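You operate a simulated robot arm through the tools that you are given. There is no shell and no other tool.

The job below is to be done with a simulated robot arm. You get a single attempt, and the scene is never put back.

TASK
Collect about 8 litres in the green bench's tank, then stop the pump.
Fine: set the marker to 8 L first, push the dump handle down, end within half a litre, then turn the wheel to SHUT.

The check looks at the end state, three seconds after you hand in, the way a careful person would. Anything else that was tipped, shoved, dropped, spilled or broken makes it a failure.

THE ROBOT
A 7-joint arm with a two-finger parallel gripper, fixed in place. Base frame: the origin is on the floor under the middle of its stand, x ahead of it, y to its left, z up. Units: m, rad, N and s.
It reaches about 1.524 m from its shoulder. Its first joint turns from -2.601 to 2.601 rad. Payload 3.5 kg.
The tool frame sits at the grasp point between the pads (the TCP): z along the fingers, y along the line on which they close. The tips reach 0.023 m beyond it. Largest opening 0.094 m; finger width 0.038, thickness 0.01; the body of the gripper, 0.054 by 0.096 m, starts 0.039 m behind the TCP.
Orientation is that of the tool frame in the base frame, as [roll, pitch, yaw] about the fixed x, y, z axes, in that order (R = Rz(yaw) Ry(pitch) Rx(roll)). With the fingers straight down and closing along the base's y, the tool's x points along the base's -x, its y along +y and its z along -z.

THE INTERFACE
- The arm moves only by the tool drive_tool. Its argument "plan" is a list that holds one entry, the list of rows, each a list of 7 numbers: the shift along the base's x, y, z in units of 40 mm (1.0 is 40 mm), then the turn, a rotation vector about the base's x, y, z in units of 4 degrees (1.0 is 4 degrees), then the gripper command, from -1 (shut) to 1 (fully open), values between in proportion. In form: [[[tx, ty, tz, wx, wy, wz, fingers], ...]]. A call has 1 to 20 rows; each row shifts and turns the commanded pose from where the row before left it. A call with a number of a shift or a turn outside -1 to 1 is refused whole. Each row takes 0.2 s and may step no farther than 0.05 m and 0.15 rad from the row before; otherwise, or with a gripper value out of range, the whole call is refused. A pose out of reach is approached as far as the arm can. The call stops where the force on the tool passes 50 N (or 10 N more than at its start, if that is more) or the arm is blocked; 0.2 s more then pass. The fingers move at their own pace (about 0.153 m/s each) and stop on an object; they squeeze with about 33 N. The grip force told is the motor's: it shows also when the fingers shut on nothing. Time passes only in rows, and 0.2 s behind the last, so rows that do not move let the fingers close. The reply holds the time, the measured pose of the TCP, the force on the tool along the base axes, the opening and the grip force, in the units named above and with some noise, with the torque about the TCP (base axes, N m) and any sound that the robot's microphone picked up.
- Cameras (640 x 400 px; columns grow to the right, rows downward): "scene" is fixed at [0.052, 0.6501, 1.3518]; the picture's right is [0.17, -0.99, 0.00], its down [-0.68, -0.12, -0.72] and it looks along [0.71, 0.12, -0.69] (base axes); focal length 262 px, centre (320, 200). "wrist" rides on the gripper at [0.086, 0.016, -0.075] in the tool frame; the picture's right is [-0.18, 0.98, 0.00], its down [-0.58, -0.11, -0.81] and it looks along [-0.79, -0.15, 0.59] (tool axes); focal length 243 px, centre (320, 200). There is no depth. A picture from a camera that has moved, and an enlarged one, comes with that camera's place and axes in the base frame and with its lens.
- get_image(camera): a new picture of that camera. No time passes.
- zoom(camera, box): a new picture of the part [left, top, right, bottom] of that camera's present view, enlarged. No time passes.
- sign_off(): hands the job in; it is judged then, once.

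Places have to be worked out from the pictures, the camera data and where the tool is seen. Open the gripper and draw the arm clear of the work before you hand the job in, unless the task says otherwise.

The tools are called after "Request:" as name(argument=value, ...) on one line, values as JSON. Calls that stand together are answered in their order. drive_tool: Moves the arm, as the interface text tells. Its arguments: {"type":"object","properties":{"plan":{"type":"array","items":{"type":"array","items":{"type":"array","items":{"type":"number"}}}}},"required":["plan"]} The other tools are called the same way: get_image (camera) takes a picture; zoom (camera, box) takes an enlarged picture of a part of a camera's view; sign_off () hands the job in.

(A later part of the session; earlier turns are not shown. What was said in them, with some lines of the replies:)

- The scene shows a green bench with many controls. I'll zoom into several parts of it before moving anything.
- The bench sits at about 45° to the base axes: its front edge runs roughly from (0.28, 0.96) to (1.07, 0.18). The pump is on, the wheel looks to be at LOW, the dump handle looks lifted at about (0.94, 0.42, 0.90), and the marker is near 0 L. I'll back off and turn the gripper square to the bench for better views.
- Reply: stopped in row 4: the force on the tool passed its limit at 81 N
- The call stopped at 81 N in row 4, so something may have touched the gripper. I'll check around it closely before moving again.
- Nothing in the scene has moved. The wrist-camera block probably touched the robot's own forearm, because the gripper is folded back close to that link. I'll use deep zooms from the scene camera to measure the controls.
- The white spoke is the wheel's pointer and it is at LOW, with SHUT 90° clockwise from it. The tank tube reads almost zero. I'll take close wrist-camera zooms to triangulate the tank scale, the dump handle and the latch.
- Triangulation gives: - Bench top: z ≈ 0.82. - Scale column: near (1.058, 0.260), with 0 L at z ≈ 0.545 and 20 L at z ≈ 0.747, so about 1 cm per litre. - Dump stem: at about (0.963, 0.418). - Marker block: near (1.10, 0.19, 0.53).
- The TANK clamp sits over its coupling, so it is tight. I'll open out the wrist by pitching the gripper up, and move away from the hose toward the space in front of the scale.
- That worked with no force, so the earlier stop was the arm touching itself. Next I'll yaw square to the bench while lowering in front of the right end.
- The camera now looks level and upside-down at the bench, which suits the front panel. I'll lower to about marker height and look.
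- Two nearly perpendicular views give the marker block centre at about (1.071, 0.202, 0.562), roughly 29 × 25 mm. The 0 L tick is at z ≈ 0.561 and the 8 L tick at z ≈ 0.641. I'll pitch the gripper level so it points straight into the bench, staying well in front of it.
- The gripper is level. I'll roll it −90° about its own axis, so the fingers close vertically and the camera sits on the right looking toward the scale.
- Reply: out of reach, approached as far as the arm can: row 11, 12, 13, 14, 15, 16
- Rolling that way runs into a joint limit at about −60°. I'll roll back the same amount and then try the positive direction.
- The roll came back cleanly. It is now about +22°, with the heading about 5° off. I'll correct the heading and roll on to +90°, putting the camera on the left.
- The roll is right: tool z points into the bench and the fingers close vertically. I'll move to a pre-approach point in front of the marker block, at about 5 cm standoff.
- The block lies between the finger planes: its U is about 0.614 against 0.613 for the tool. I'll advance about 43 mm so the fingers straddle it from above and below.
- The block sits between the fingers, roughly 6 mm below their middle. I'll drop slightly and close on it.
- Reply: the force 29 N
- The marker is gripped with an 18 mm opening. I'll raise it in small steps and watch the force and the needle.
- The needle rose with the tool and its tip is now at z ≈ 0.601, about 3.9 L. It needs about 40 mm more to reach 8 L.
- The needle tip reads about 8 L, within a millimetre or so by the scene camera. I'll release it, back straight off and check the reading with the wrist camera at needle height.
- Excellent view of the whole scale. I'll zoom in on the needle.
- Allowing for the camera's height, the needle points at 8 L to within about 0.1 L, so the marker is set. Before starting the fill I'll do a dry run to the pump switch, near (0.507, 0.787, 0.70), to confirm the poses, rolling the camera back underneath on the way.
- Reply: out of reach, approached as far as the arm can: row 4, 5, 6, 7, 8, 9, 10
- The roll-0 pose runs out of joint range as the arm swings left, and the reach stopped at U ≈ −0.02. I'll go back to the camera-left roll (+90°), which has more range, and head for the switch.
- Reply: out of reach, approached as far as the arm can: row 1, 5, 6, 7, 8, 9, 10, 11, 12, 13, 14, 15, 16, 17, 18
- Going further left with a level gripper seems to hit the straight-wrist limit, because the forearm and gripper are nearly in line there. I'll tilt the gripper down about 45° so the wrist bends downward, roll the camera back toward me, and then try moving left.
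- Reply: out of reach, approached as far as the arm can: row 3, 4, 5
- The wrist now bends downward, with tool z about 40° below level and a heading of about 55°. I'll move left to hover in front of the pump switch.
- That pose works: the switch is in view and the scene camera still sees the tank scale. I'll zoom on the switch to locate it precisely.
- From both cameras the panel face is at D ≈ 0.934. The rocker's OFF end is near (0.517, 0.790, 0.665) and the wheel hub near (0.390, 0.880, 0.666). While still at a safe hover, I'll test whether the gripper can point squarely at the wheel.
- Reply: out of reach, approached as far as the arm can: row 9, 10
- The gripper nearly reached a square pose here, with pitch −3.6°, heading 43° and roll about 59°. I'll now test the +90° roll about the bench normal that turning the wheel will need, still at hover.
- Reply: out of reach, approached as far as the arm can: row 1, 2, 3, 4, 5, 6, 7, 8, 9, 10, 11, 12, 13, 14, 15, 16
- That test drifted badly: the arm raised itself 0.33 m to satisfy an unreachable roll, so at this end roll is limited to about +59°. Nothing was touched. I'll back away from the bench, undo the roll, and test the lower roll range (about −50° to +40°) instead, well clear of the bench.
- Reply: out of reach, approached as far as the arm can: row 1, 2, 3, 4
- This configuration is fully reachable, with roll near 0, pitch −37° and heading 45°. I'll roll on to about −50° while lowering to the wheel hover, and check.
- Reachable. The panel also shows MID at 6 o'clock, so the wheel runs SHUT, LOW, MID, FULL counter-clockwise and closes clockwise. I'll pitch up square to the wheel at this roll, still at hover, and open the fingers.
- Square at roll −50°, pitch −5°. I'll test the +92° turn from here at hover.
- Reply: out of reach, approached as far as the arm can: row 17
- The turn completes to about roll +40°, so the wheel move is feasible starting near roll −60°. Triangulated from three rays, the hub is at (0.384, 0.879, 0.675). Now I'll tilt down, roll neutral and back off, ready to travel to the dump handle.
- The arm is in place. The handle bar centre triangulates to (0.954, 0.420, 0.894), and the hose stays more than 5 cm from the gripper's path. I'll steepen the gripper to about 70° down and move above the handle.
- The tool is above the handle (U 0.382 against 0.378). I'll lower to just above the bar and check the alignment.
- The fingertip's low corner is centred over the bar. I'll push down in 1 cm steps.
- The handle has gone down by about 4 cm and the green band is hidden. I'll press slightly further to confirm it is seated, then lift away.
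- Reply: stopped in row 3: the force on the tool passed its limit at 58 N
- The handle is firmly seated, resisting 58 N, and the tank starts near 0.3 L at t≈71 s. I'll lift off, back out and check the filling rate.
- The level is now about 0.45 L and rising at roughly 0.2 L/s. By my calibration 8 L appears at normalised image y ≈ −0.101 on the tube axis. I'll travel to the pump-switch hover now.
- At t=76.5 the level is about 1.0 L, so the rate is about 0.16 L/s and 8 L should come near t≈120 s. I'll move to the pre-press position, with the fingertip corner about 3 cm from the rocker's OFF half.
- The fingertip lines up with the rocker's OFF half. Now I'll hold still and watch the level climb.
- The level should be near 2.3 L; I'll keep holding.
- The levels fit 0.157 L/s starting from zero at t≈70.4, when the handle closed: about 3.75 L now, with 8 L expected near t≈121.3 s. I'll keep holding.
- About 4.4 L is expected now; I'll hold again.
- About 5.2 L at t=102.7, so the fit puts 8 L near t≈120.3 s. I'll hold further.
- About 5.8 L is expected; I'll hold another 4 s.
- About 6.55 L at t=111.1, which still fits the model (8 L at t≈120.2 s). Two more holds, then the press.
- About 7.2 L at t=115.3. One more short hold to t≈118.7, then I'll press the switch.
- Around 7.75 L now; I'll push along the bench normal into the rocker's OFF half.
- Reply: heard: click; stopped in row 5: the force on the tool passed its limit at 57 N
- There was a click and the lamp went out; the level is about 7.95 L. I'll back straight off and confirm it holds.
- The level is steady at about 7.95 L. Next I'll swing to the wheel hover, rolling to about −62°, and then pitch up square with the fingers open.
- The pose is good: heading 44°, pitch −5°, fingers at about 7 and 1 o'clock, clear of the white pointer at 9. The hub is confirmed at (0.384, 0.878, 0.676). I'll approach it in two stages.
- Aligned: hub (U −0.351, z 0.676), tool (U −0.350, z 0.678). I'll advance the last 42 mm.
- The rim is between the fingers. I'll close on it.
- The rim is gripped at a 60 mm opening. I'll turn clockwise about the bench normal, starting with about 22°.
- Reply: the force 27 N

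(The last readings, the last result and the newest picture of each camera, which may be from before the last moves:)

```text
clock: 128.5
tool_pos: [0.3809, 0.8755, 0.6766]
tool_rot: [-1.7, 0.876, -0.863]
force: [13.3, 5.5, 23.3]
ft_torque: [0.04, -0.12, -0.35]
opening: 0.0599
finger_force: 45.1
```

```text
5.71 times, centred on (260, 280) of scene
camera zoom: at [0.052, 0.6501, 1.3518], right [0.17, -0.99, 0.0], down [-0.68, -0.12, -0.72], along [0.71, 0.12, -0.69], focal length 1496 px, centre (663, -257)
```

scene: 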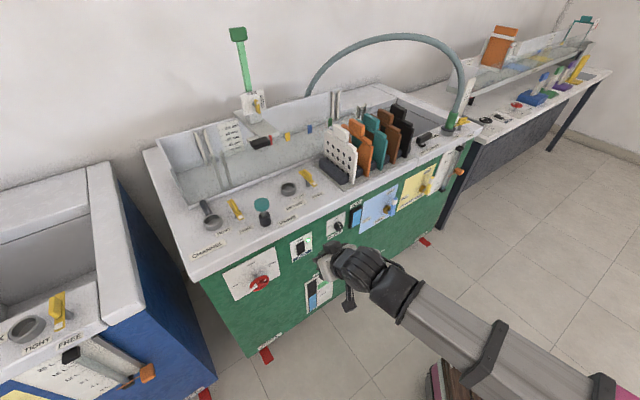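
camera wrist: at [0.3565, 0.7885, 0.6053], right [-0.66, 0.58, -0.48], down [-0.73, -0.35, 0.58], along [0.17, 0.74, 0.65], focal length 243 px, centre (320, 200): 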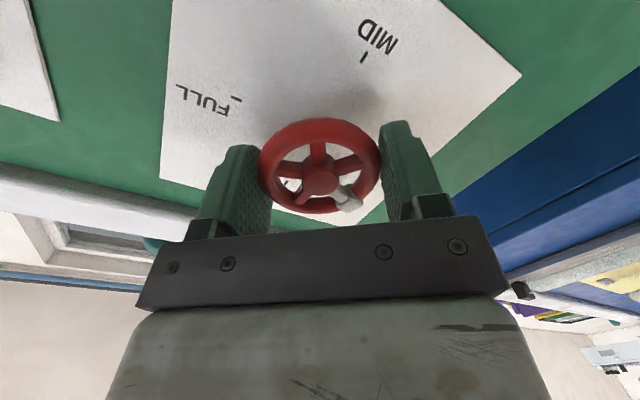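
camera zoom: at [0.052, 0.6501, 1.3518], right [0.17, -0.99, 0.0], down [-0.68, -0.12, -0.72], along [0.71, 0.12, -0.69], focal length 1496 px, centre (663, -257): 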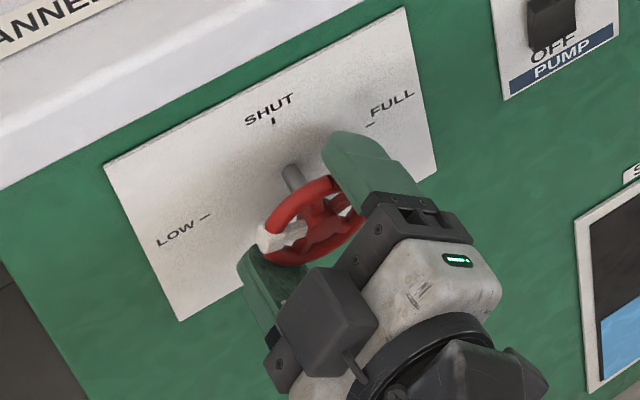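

The wheel turns with the gripper. The force shows the wheel pushing the tool up about 23 N, so I'll ease up slightly while continuing.

Request:
drive_tool(plan=[[[0, 0, 0.03, 0.96, 0.96, 0, -1], [0, 0, 0.02, 0.96, 0.96, 0, -1], [0, 0, 0, 0.96, 0.96, 0, -1], [0, 0, 0, 0.96, 0.96, 0, -1], [0, 0, 0, 0.96, 0.96, 0, -1]]])

Request:
zoom(camera="scene", box=[210, 245, 310, 315])

```text
clock: 129.7
tool_pos: [0.3817, 0.8757, 0.6749]
tool_rot: [-1.87, 1.346, -1.02]
force: [14.0, -11.5, -13.0]
ft_torque: [0.03, -0.04, -0.68]
opening: 0.0597
finger_force: 45.4
```

```text
5.71 times, centred on (260, 280) of scene
camera zoom: at [0.052, 0.6501, 1.3518], right [0.17, -0.99, 0.0], down [-0.68, -0.12, -0.72], along [0.71, 0.12, -0.69], focal length 1496 px, centre (663, -257)
```

zoom: 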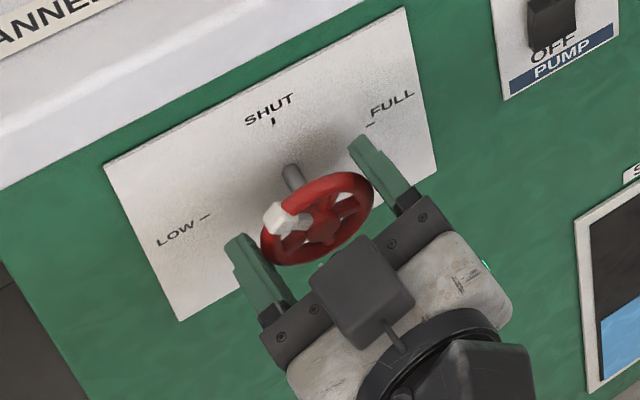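

About 49° done, with the pointer near 10:30. I'll continue with a small centring correction.

Request:
drive_tool(plan=[[[0.015, -0.015, -0.015, 0.96, 0.96, 0, -1], [0, 0, 0, 0.96, 0.96, 0, -1], [0, 0, 0, 0.96, 0.96, 0, -1], [0, 0, 0, 0.96, 0.96, 0, -1]]])

Request:
zoom(camera="scene", box=[210, 245, 310, 315])

Request:
get_image(camera="wrist")

```text
clock: 130.7
tool_pos: [0.382, 0.8746, 0.6759]
tool_rot: [1.806, 1.403, 2.665]
force: [7.1, -23.6, -22.0]
ft_torque: [-0.58, 0.52, -0.5]
opening: 0.0597
finger_force: 44.8
```

```text
5.71 times, centred on (260, 280) of scene
camera zoom: at [0.052, 0.6501, 1.3518], right [0.17, -0.99, 0.0], down [-0.68, -0.12, -0.72], along [0.71, 0.12, -0.69], focal length 1496 px, centre (663, -257)
```

zoom: 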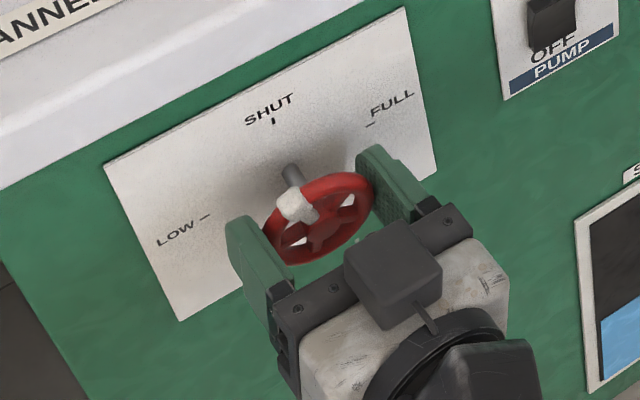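

```text
taken
camera wrist: at [0.3085, 0.8362, 0.5963], right [-0.71, 0.62, 0.34], down [-0.35, -0.73, 0.59], along [0.61, 0.29, 0.73], focal length 243 px, centre (320, 200)
```

wrist: 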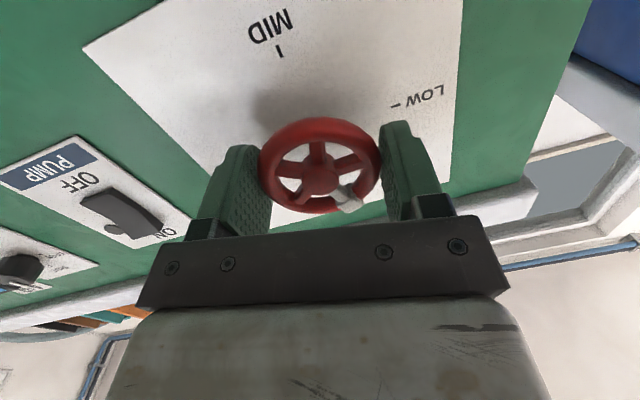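

About 71° turned. I'll apply a small centring shift and continue about 16°.

Request:
drive_tool(plan=[[[0.02, -0.02, -0.03, 0.96, 0.96, 0, -1], [0, 0, 0, 0.96, 0.96, 0, -1], [0, 0, 0, 0.96, 0.96, 0, -1]]])

Request:
zoom(camera="scene", box=[225, 250, 290, 300])

Request:
get_image(camera="wrist")

```text
clock: 131.5
tool_pos: [0.3823, 0.8752, 0.6764]
tool_rot: [1.601, 1.126, 2.467]
force: [5.8, -19.0, -9.7]
ft_torque: [-0.34, 0.26, -0.25]
opening: 0.06
finger_force: 44.8
```

```text
8.00 times, centred on (258, 275) of scene
camera zoom: at [0.052, 0.6501, 1.3518], right [0.17, -0.99, 0.0], down [-0.68, -0.12, -0.72], along [0.71, 0.12, -0.69], focal length 2094 px, centre (820, -400)
```

zoom: 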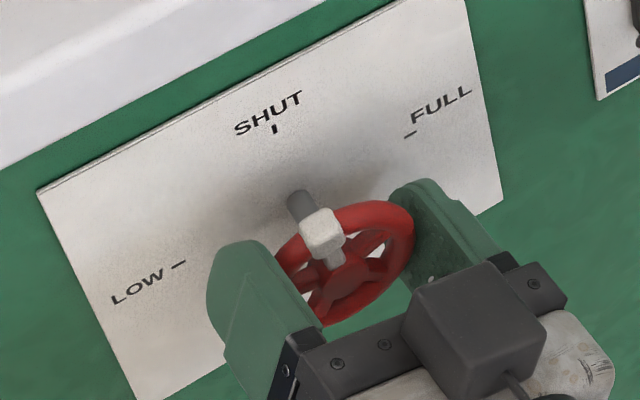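

```text
taken
camera wrist: at [0.2938, 0.8513, 0.6058], right [-0.61, 0.53, 0.59], down [-0.25, -0.84, 0.49], along [0.75, 0.15, 0.64], focal length 243 px, centre (320, 200)
```

wrist: 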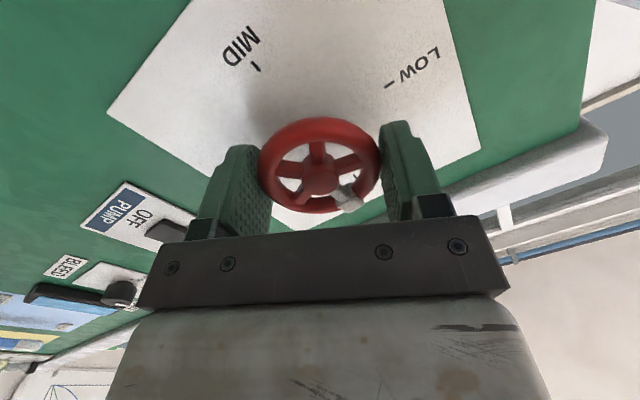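

About 87° turned and the pointer is a few degrees short of 12 o'clock. I'll finish the last few degrees.

Request:
drive_tool(plan=[[[0.01, -0.015, -0.01, 0.35, 0.35, 0, -1], [0, 0, 0, 0.35, 0.35, 0, -1], [0, 0, 0, 0, 0, 0, -1]]])

Request:
zoom(camera="scene", box=[240, 255, 280, 295])

```text
clock: 132.3
tool_pos: [0.3823, 0.8746, 0.6763]
tool_rot: [1.584, 1.058, 2.456]
force: [-2.0, -7.0, 1.1]
ft_torque: [0.09, -0.33, -0.61]
opening: 0.0597
finger_force: 44.8
```

```text
10.00 times, centred on (260, 275) of scene
camera zoom: at [0.052, 0.6501, 1.3518], right [0.17, -0.99, 0.0], down [-0.68, -0.12, -0.72], along [0.71, 0.12, -0.69], focal length 2618 px, centre (920, -550)
```

zoom: 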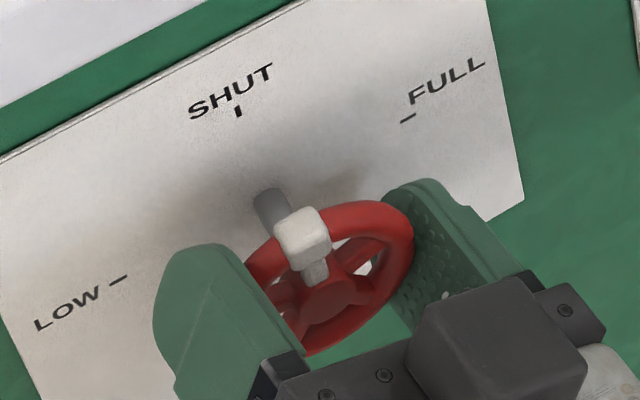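

The wheel has turned about 91° and the pointer is close to 12 o'clock. I'll release, back straight off, and inspect the pointer against the SHUT mark.

Request:
drive_tool(plan=[[[0, 0, 0, 0, 0, 0, 0.3], [0, 0, 0, 0, 0, 0, 0.8], [-0.25, -0.25, 0, 0, 0, 0, 0.8], [-0.5, -0.5, 0, 0, 0, 0, 0.8], [-0.6, -0.6, 0, 0, 0, 0, 0.8], [-0.6, -0.6, 0, 0, 0, 0, 0.8]]])

Request:
zoom(camera="scene", box=[225, 250, 290, 300])

Request:
get_image(camera="wrist")

```text
clock: 133.7
tool_pos: [0.3052, 0.7973, 0.6765]
tool_rot: [1.589, 1.057, 2.456]
force: [0.1, 0.2, 0.9]
ft_torque: [-0.01, 0.02, 0.01]
opening: 0.0846
finger_force: 0.1
```

```text
8.00 times, centred on (258, 275) of scene
camera zoom: at [0.052, 0.6501, 1.3518], right [0.17, -0.99, 0.0], down [-0.68, -0.12, -0.72], along [0.71, 0.12, -0.69], focal length 2094 px, centre (820, -400)
```

zoom: 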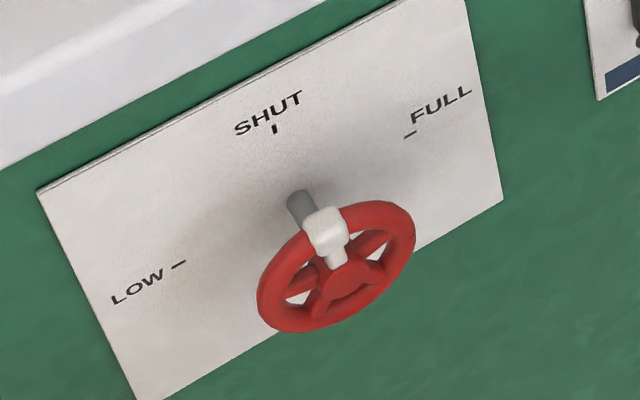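

```text
taken
camera wrist: at [0.214, 0.7765, 0.6097], right [-0.58, 0.5, 0.64], down [-0.22, -0.86, 0.46], along [0.78, 0.12, 0.61], focal length 243 px, centre (320, 200)
```

wrist: 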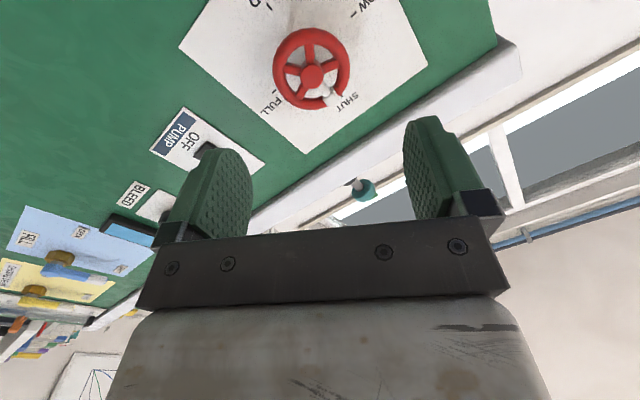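

Request:
zoom(camera="wrist", box=[230, 0, 390, 130])

Request:
zoom(camera="scene", box=[240, 255, 280, 295])

Request:
zoom(camera="scene", box=[438, 170, 454, 180])

```text
3.08 times, centred on (310, 65) of wrist
camera zoom: at [0.214, 0.7765, 0.6097], right [-0.58, 0.5, 0.64], down [-0.22, -0.86, 0.46], along [0.78, 0.12, 0.61], focal length 746 px, centre (351, 615)
```

zoom: 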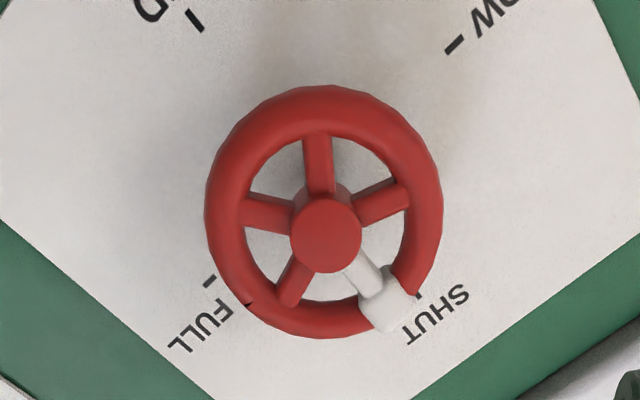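

```text
10.00 times, centred on (260, 275) of scene
camera zoom: at [0.052, 0.6501, 1.3518], right [0.17, -0.99, 0.0], down [-0.68, -0.12, -0.72], along [0.71, 0.12, -0.69], focal length 2618 px, centre (920, -550)
```

zoom: 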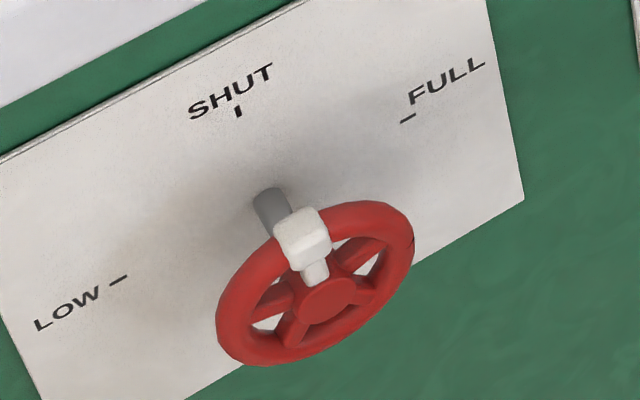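

```text
16.00 times, centred on (446, 175) of scene
camera zoom: at [0.052, 0.6501, 1.3518], right [0.17, -0.99, 0.0], down [-0.68, -0.12, -0.72], along [0.71, 0.12, -0.69], focal length 4189 px, centre (-1696, 600)
```

zoom: 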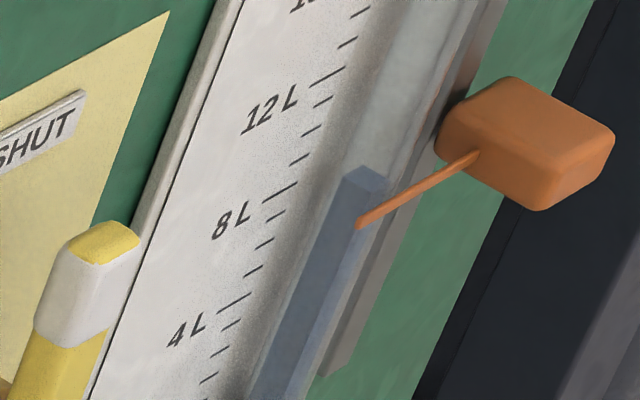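

The pointer is at SHUT to within about 2°, and the tank reads about 7.9–8.0 L and steady. I'll retreat the same way as before, tilting down and moving back and up. Then I'll go to the right end to check the level from straight in front.

Request:
drive_tool(plan=[[[-0.25, -0.25, 0.2, -0.88, 0.88, 0, 0.8], [-0.25, -0.25, 0.4, -0.88, 0.88, 0, 0.8], [-0.0875, -0.0875, 0.47, -0.88, 0.88, 0, 0.8], [-0.0875, -0.0875, 0.47, -0.88, 0.88, 0, 0.8], [-0.0875, -0.0875, 0.47, -0.88, 0.88, 0, 0.8], [-0.0875, -0.0875, 0.47, -0.88, 0.88, 0, 0.8], [-0.0875, -0.0875, 0.47, -0.88, 0.88, 0, 0.8], [-0.0875, -0.0875, 0.47, -0.88, 0.88, 0, 0.8], [0, 0, 0.3, -0.66, -0.66, 0.78, 0.8], [0, 0, 0.3, -0.66, -0.66, 0.78, 0.8], [0, 0, 0.3, -0.66, -0.66, 0.78, 0.8], [0, 0, 0.3, -0.66, -0.66, 0.78, 0.8], [0, 0, 0.3, -0.66, -0.66, 0.78, 0.8], [0, 0, 0.3, -0.66, -0.66, 0.78, 0.8]]])

Request:
get_image(camera="scene")

Request:
zoom(camera="scene", box=[220, 240, 340, 310])

```text
clock: 136.7
tool_pos: [0.2638, 0.7548, 0.882]
tool_rot: [3.071, 0.824, -2.356]
force: [-0.4, 0.5, -0.6]
ft_torque: [0.03, 0.01, 0.0]
opening: 0.0846
finger_force: 0.1
```

```text
taken
```

scene: 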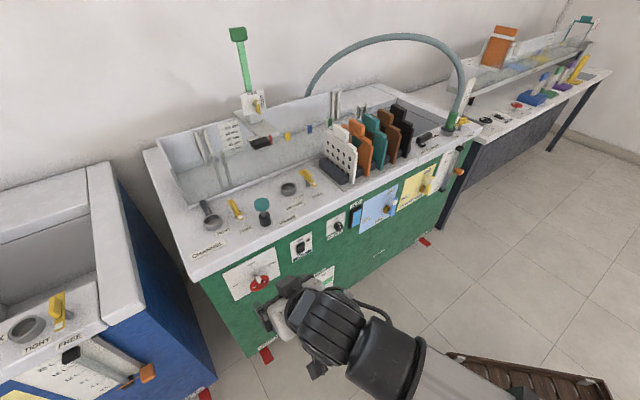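

```text
5.33 times, centred on (280, 275) of scene
camera zoom: at [0.052, 0.6501, 1.3518], right [0.17, -0.99, 0.0], down [-0.68, -0.12, -0.72], along [0.71, 0.12, -0.69], focal length 1396 px, centre (533, -200)
```

zoom: 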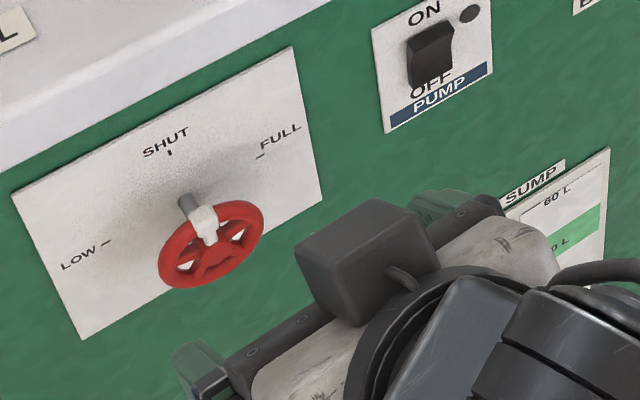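

Wheel at SHUT, pump OFF. I'll travel to the right end to look at the level from straight in front.

Request:
drive_tool(plan=[[[0.634, -0.691, -0.1, 0, 0, 0, 0.8], [0.634, -0.691, -0.1, 0, 0, 0, 0.8], [0.634, -0.691, -0.1, 0, 0, 0, 0.8], [0.634, -0.691, -0.1, 0, 0, 0, 0.8], [0.634, -0.691, -0.1, 0, 0, 0, 0.8], [0.634, -0.691, -0.1, 0, 0, 0, 0.8], [0.634, -0.691, -0.1, 0, 0, 0, 0.8], [0.634, -0.691, -0.1, 0, 0, 0, 0.8], [0.634, -0.691, -0.1, 0, 0, 0, 0.8], [0.634, -0.691, -0.1, 0, 0, 0, 0.8], [0.634, -0.691, -0.1, 0, 0, 0, 0.8], [0.634, -0.691, -0.1, 0, 0, 0, 0.8], [0.634, -0.691, -0.1, 0, 0, 0, 0.8], [0.634, -0.691, -0.1, 0, 0, 0, 0.8], [0.634, -0.691, -0.1, 0, 0, 0, 0.8], [0.634, -0.691, -0.1, 0, 0, 0, 0.8], [0.634, -0.691, -0.1, 0, 0, 0, 0.8], [0.634, -0.691, -0.1, 0, 0, 0, 0.8], [0.634, -0.691, -0.1, 0, 0, 0, 0.8], [0.634, -0.691, -0.1, 0, 0, 0, 0.8]]])

Request:
get_image(camera="wrist")

```text
clock: 140.9
tool_pos: [0.7709, 0.2016, 0.8025]
tool_rot: [3.067, 0.828, -2.357]
force: [-0.8, 0.0, -0.1]
ft_torque: [0.04, 0.03, 0.03]
opening: 0.0843
finger_force: 0.1
```

```text
taken
camera wrist: at [0.6826, 0.1299, 0.7896], right [-0.64, 0.74, 0.19], down [-0.02, -0.25, 0.97], along [0.77, 0.62, 0.18], focal length 243 px, centre (320, 200)
```

wrist: 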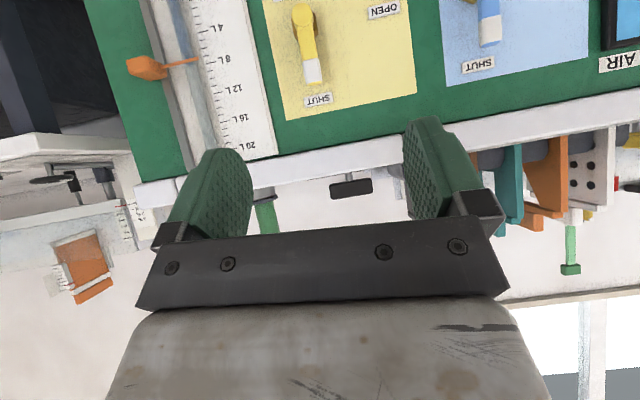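

Request:
drive_tool(plan=[[[0.53, -0.575, -0.615, 0, 0, 0, 0.8], [0.53, -0.575, -0.615, 0, 0, 0, 0.8], [0.53, -0.575, -0.615, 0, 0, 0, 0.8], [0.53, -0.575, -0.615, 0, 0, 0, 0.8], [0.53, -0.575, -0.615, 0, 0, 0, 0.8], [0.53, -0.575, -0.615, 0, 0, 0, 0.8]]])

Request:
get_image(camera="wrist")

Request:
zoom(camera="wrist", box=[240, 80, 400, 180])

```text
clock: 142.3
tool_pos: [0.8986, 0.0622, 0.6555]
tool_rot: [3.066, 0.827, -2.359]
force: [1.1, 0.6, 0.8]
ft_torque: [-0.01, -0.01, -0.02]
opening: 0.0847
finger_force: 0.1
```

```text
taken
camera wrist: at [0.8109, -0.0095, 0.6435], right [-0.64, 0.74, 0.18], down [-0.02, -0.25, 0.97], along [0.77, 0.62, 0.18], focal length 243 px, centre (320, 200)
```

wrist: 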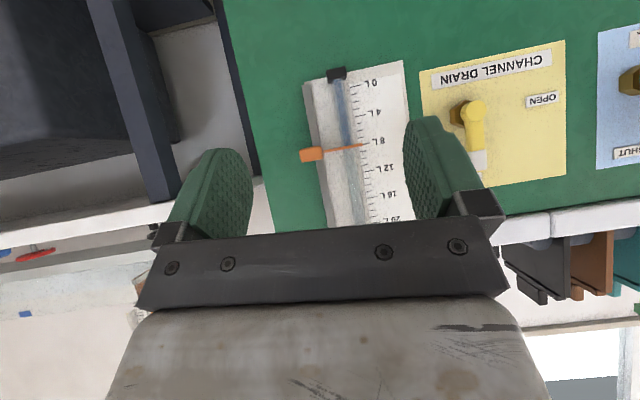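

```text
4.00 times, centred on (320, 130) of wrist
camera zoom: at [0.8109, -0.0095, 0.6435], right [-0.64, 0.74, 0.18], down [-0.02, -0.25, 0.97], along [0.77, 0.62, 0.18], focal length 970 px, centre (320, 480)
```

zoom: 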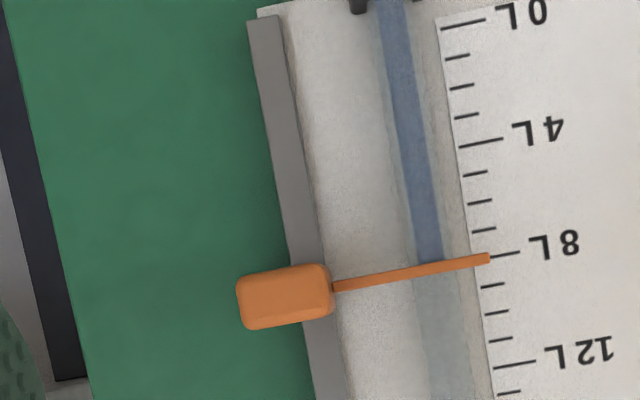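

A straight-on view: the marker needle is exactly on the 8 L tick and the water column ends right at the needle. I'll take a closer look to be sure.

Request:
zoom(camera="wrist", box=[325, 125, 373, 155])

Request:
zoom(camera="scene", box=[225, 225, 345, 300])

Request:
zoom(camera="scene", box=[400, 100, 500, 165])

```text
13.33 times, centred on (349, 140) of wrist
camera zoom: at [0.8109, -0.0095, 0.6435], right [-0.64, 0.74, 0.18], down [-0.02, -0.25, 0.97], along [0.77, 0.62, 0.18], focal length 3235 px, centre (-67, 1000)
```

zoom: 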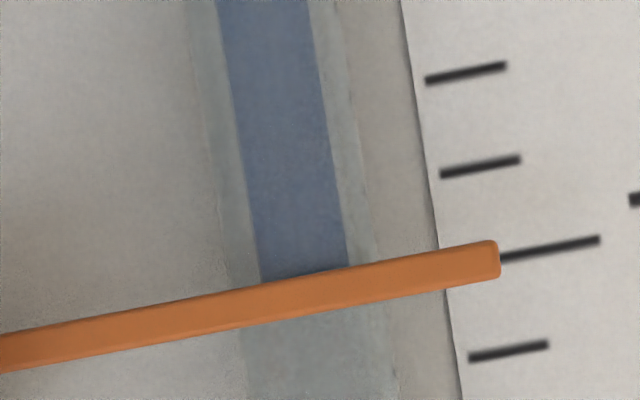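

```text
5.33 times, centred on (285, 262) of scene
camera zoom: at [0.052, 0.6501, 1.3518], right [0.17, -0.99, 0.0], down [-0.68, -0.12, -0.72], along [0.71, 0.12, -0.69], focal length 1396 px, centre (507, -133)
```

zoom: 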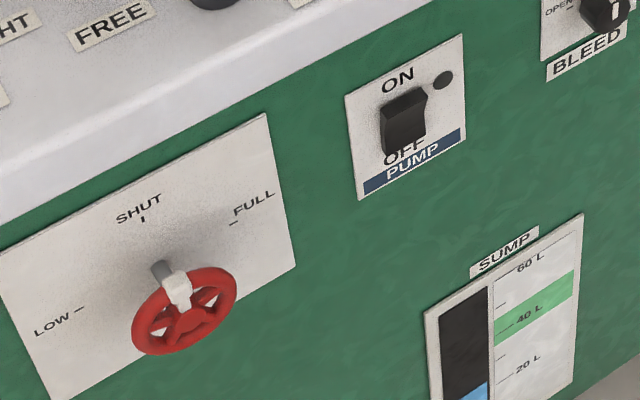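

```text
6.15 times, centred on (450, 132) of scene
camera zoom: at [0.052, 0.6501, 1.3518], right [0.17, -0.99, 0.0], down [-0.68, -0.12, -0.72], along [0.71, 0.12, -0.69], focal length 1611 px, centre (-480, 615)
```

zoom: 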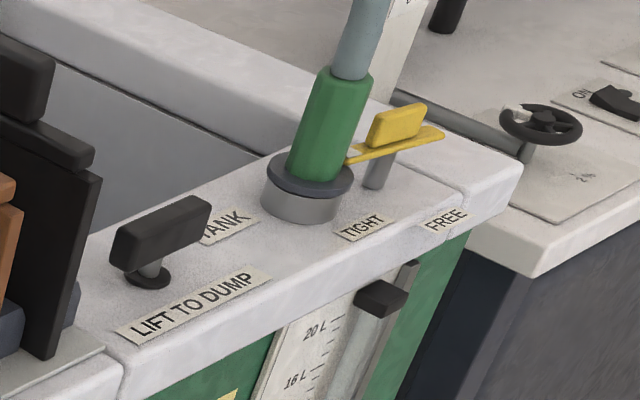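

Level, marker, dump handle, pump and wheel all look right. The sump reading seems lower than I expected, so I'll check that gauge and look around the benches for anything out of place.

Request:
zoom(camera="scene", box=[300, 260, 345, 315])

Request:
get_image(camera="scene")

Request:
zoom(camera="scene", box=[150, 80, 310, 220])

```text
7.27 times, centred on (322, 288) of scene
camera zoom: at [0.052, 0.6501, 1.3518], right [0.17, -0.99, 0.0], down [-0.68, -0.12, -0.72], along [0.71, 0.12, -0.69], focal length 1904 px, centre (302, -436)
```

zoom: 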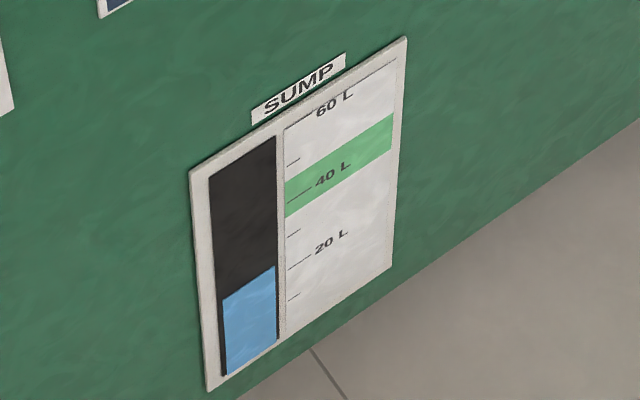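

```text
taken
```

scene: 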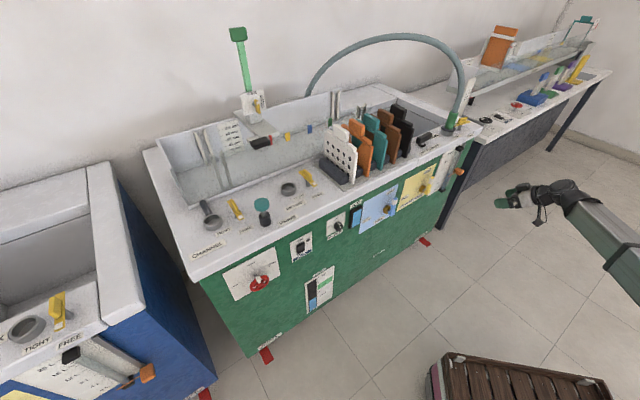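

```text
2.86 times, centred on (230, 150) of scene
camera zoom: at [0.052, 0.6501, 1.3518], right [0.17, -0.99, 0.0], down [-0.68, -0.12, -0.72], along [0.71, 0.12, -0.69], focal length 748 px, centre (577, 343)
```

zoom: 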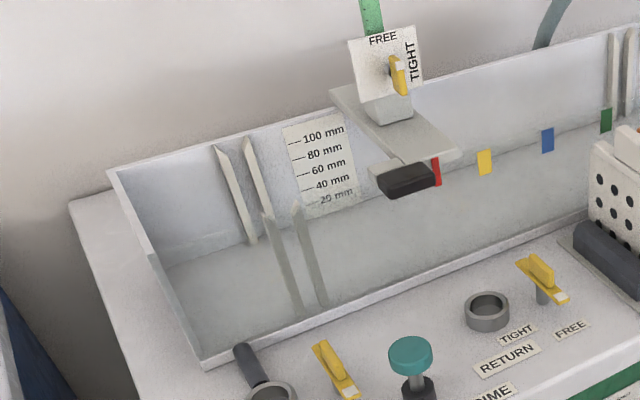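

Request:
zoom(camera="scene", box=[200, 240, 440, 390])

Request:
zoom(camera="scene", box=[400, 120, 600, 260])

Request:
zoom(camera="scene", box=[290, 60, 480, 190])

Request:
zoom(camera="scene", box=[420, 60, 640, 160])

```text
2.67 times, centred on (320, 315) of scene
camera zoom: at [0.052, 0.6501, 1.3518], right [0.17, -0.99, 0.0], down [-0.68, -0.12, -0.72], along [0.71, 0.12, -0.69], focal length 698 px, centre (320, -107)
```

zoom: 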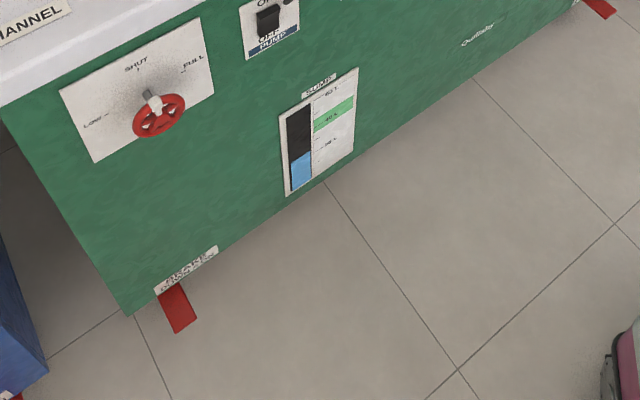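

```text
2.86 times, centred on (500, 190) of scene
camera zoom: at [0.052, 0.6501, 1.3518], right [0.17, -0.99, 0.0], down [-0.68, -0.12, -0.72], along [0.71, 0.12, -0.69], focal length 748 px, centre (-194, 229)
```

zoom: 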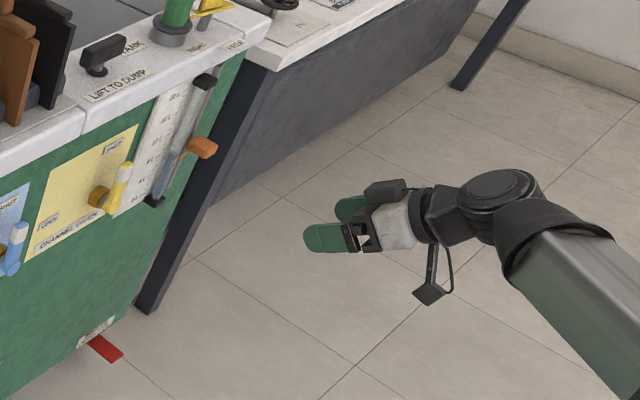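

```text
3.08 times, centred on (385, 125) of scene
camera zoom: at [0.052, 0.6501, 1.3518], right [0.17, -0.99, 0.0], down [-0.68, -0.12, -0.72], along [0.71, 0.12, -0.69], focal length 806 px, centre (120, 431)
```

zoom: 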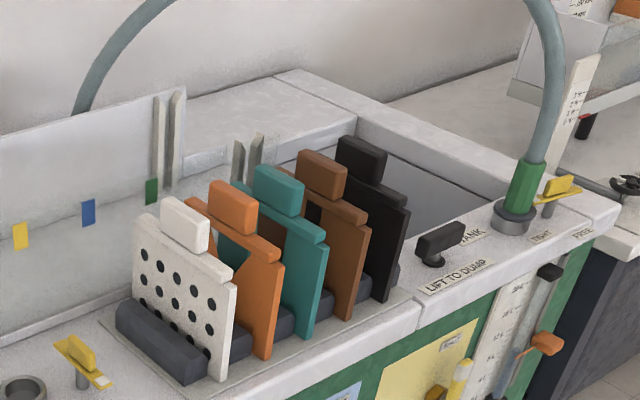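

```text
2.91 times, centred on (530, 110) of scene
camera zoom: at [0.052, 0.6501, 1.3518], right [0.17, -0.99, 0.0], down [-0.68, -0.12, -0.72], along [0.71, 0.12, -0.69], focal length 762 px, centre (-291, 462)
```

zoom: 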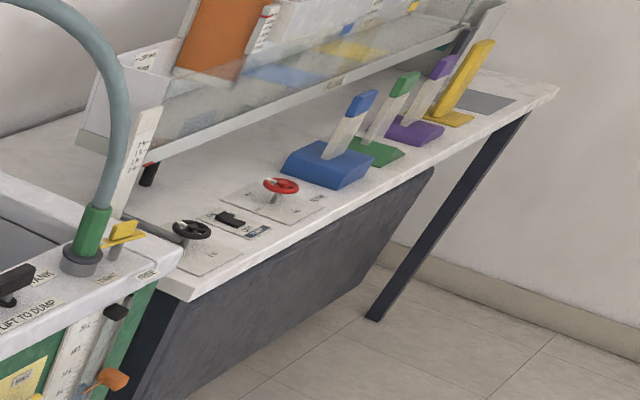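

I see no water on the floor or bench tops, and nothing has been disturbed. I'll draw the arm further back with the gripper open, let a few seconds pass, and check that the tank level and sump stay steady.

Request:
drive_tool(plan=[[[-0.25, -0.25, 0.8, 0, 0, 0, 1], [-0.25, -0.25, 0.8, 0, 0, 0, 1], [-0.25, -0.25, 0.8, 0, 0, 0, 1], [-0.25, -0.25, 0.8, 0, 0, 0, 1], [-0.25, -0.25, 0.8, 0, 0, 0, 1], [-0.25, -0.25, 0.8, 0, 0, 0, 1], [0, 0, 0, 0, 0, 0, 1], [0, 0, 0, 0, 0, 0, 1], [0, 0, 0, 0, 0, 0, 1], [0, 0, 0, 0, 0, 0, 1], [0, 0, 0, 0, 0, 0, 1], [0, 0, 0, 0, 0, 0, 1], [0, 0, 0, 0, 0, 0, 1], [0, 0, 0, 0, 0, 0, 1], [0, 0, 0, 0, 0, 0, 1], [0, 0, 0, 0, 0, 0, 1], [0, 0, 0, 0, 0, 0, 1], [0, 0, 0, 0, 0, 0, 1], [0, 0, 0, 0, 0, 0, 1], [0, 0, 0, 0, 0, 0, 1]]])

Request:
zoom(camera="scene", box=[300, 260, 345, 315])

Request:
zoom(camera="scene", box=[438, 170, 454, 180])

Request:
get_image(camera="scene")

```text
clock: 146.5
tool_pos: [0.8387, 0.0048, 0.8464]
tool_rot: [3.066, 0.825, -2.359]
force: [-0.2, -0.1, 0.5]
ft_torque: [0.0, 0.02, 0.06]
opening: 0.0939
finger_force: 0.0
```

```text
7.27 times, centred on (322, 288) of scene
camera zoom: at [0.052, 0.6501, 1.3518], right [0.17, -0.99, 0.0], down [-0.68, -0.12, -0.72], along [0.71, 0.12, -0.69], focal length 1904 px, centre (302, -436)
```

zoom: 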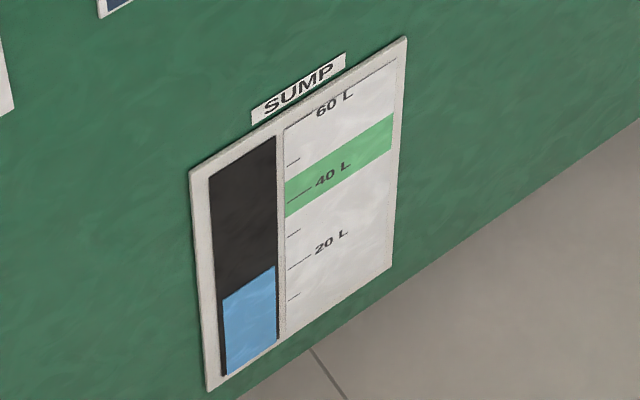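

```text
16.00 times, centred on (446, 175) of scene
camera zoom: at [0.052, 0.6501, 1.3518], right [0.17, -0.99, 0.0], down [-0.68, -0.12, -0.72], along [0.71, 0.12, -0.69], focal length 4189 px, centre (-1696, 600)
```

zoom: 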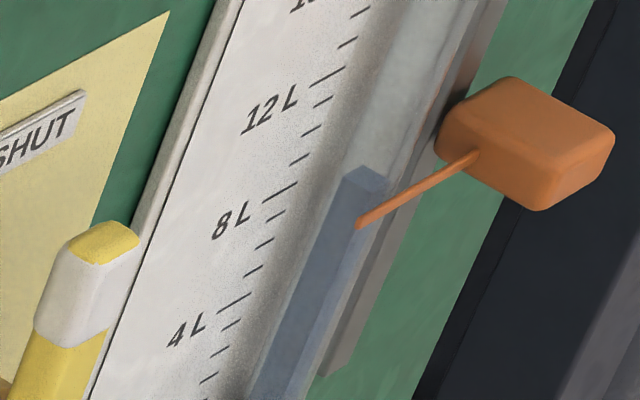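

```text
taken
```

scene: 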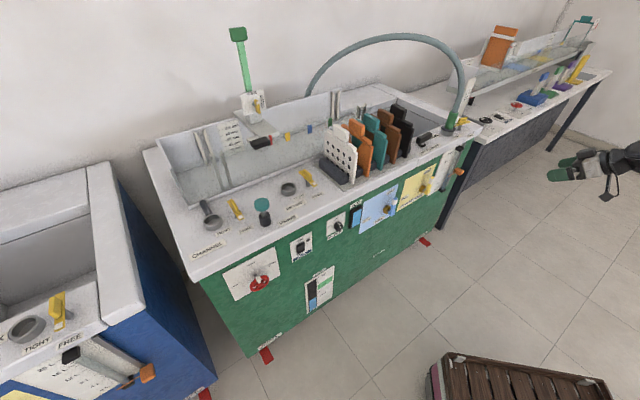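

Tank level and sump are steady. The final state:
- **Tank:** about 8 L, with the marker needle on the 8 L tick.
- **Dump handle:** down.
- **Pump:** OFF, with its lamp out.
- **Wheel:** pointer at SHUT.
- **Arm:** clear of the bench with the gripper open.

I'm handing the job in.

Request:
sign_off()

```text
The job is handed in.
```

The green bench's tank holds about 8 L and the pump is stopped; I've handed the job in.

- **Marker:** set first, with the needle on the 8 L tick when viewed straight on.
- **Dump handle:** pushed fully down; it held against a 58 N press.
- **Tank level:** about 7.9–8.0 L, ending right at the needle and steady since the pump stopped.
- **Pump:** switched off; I heard the click and the lamp is out.
- **Wheel:** turned about 91° clockwise from LOW, with the pointer at SHUT to within about 2°.

- **Sump:** its gauge fell from about 40 L to about 24 L, which is more than the 8 L in the tank. I couldn't explain the difference. I saw no water on the floor or bench tops, and the sump reading stopped falling once the pump was off.
- **Arm stop at the start:** the first arm move stopped at 81 N, most likely the wrist camera touching the robot's own forearm. Nothing on the benches had moved.

The arm is clear of the bench with the gripper open.
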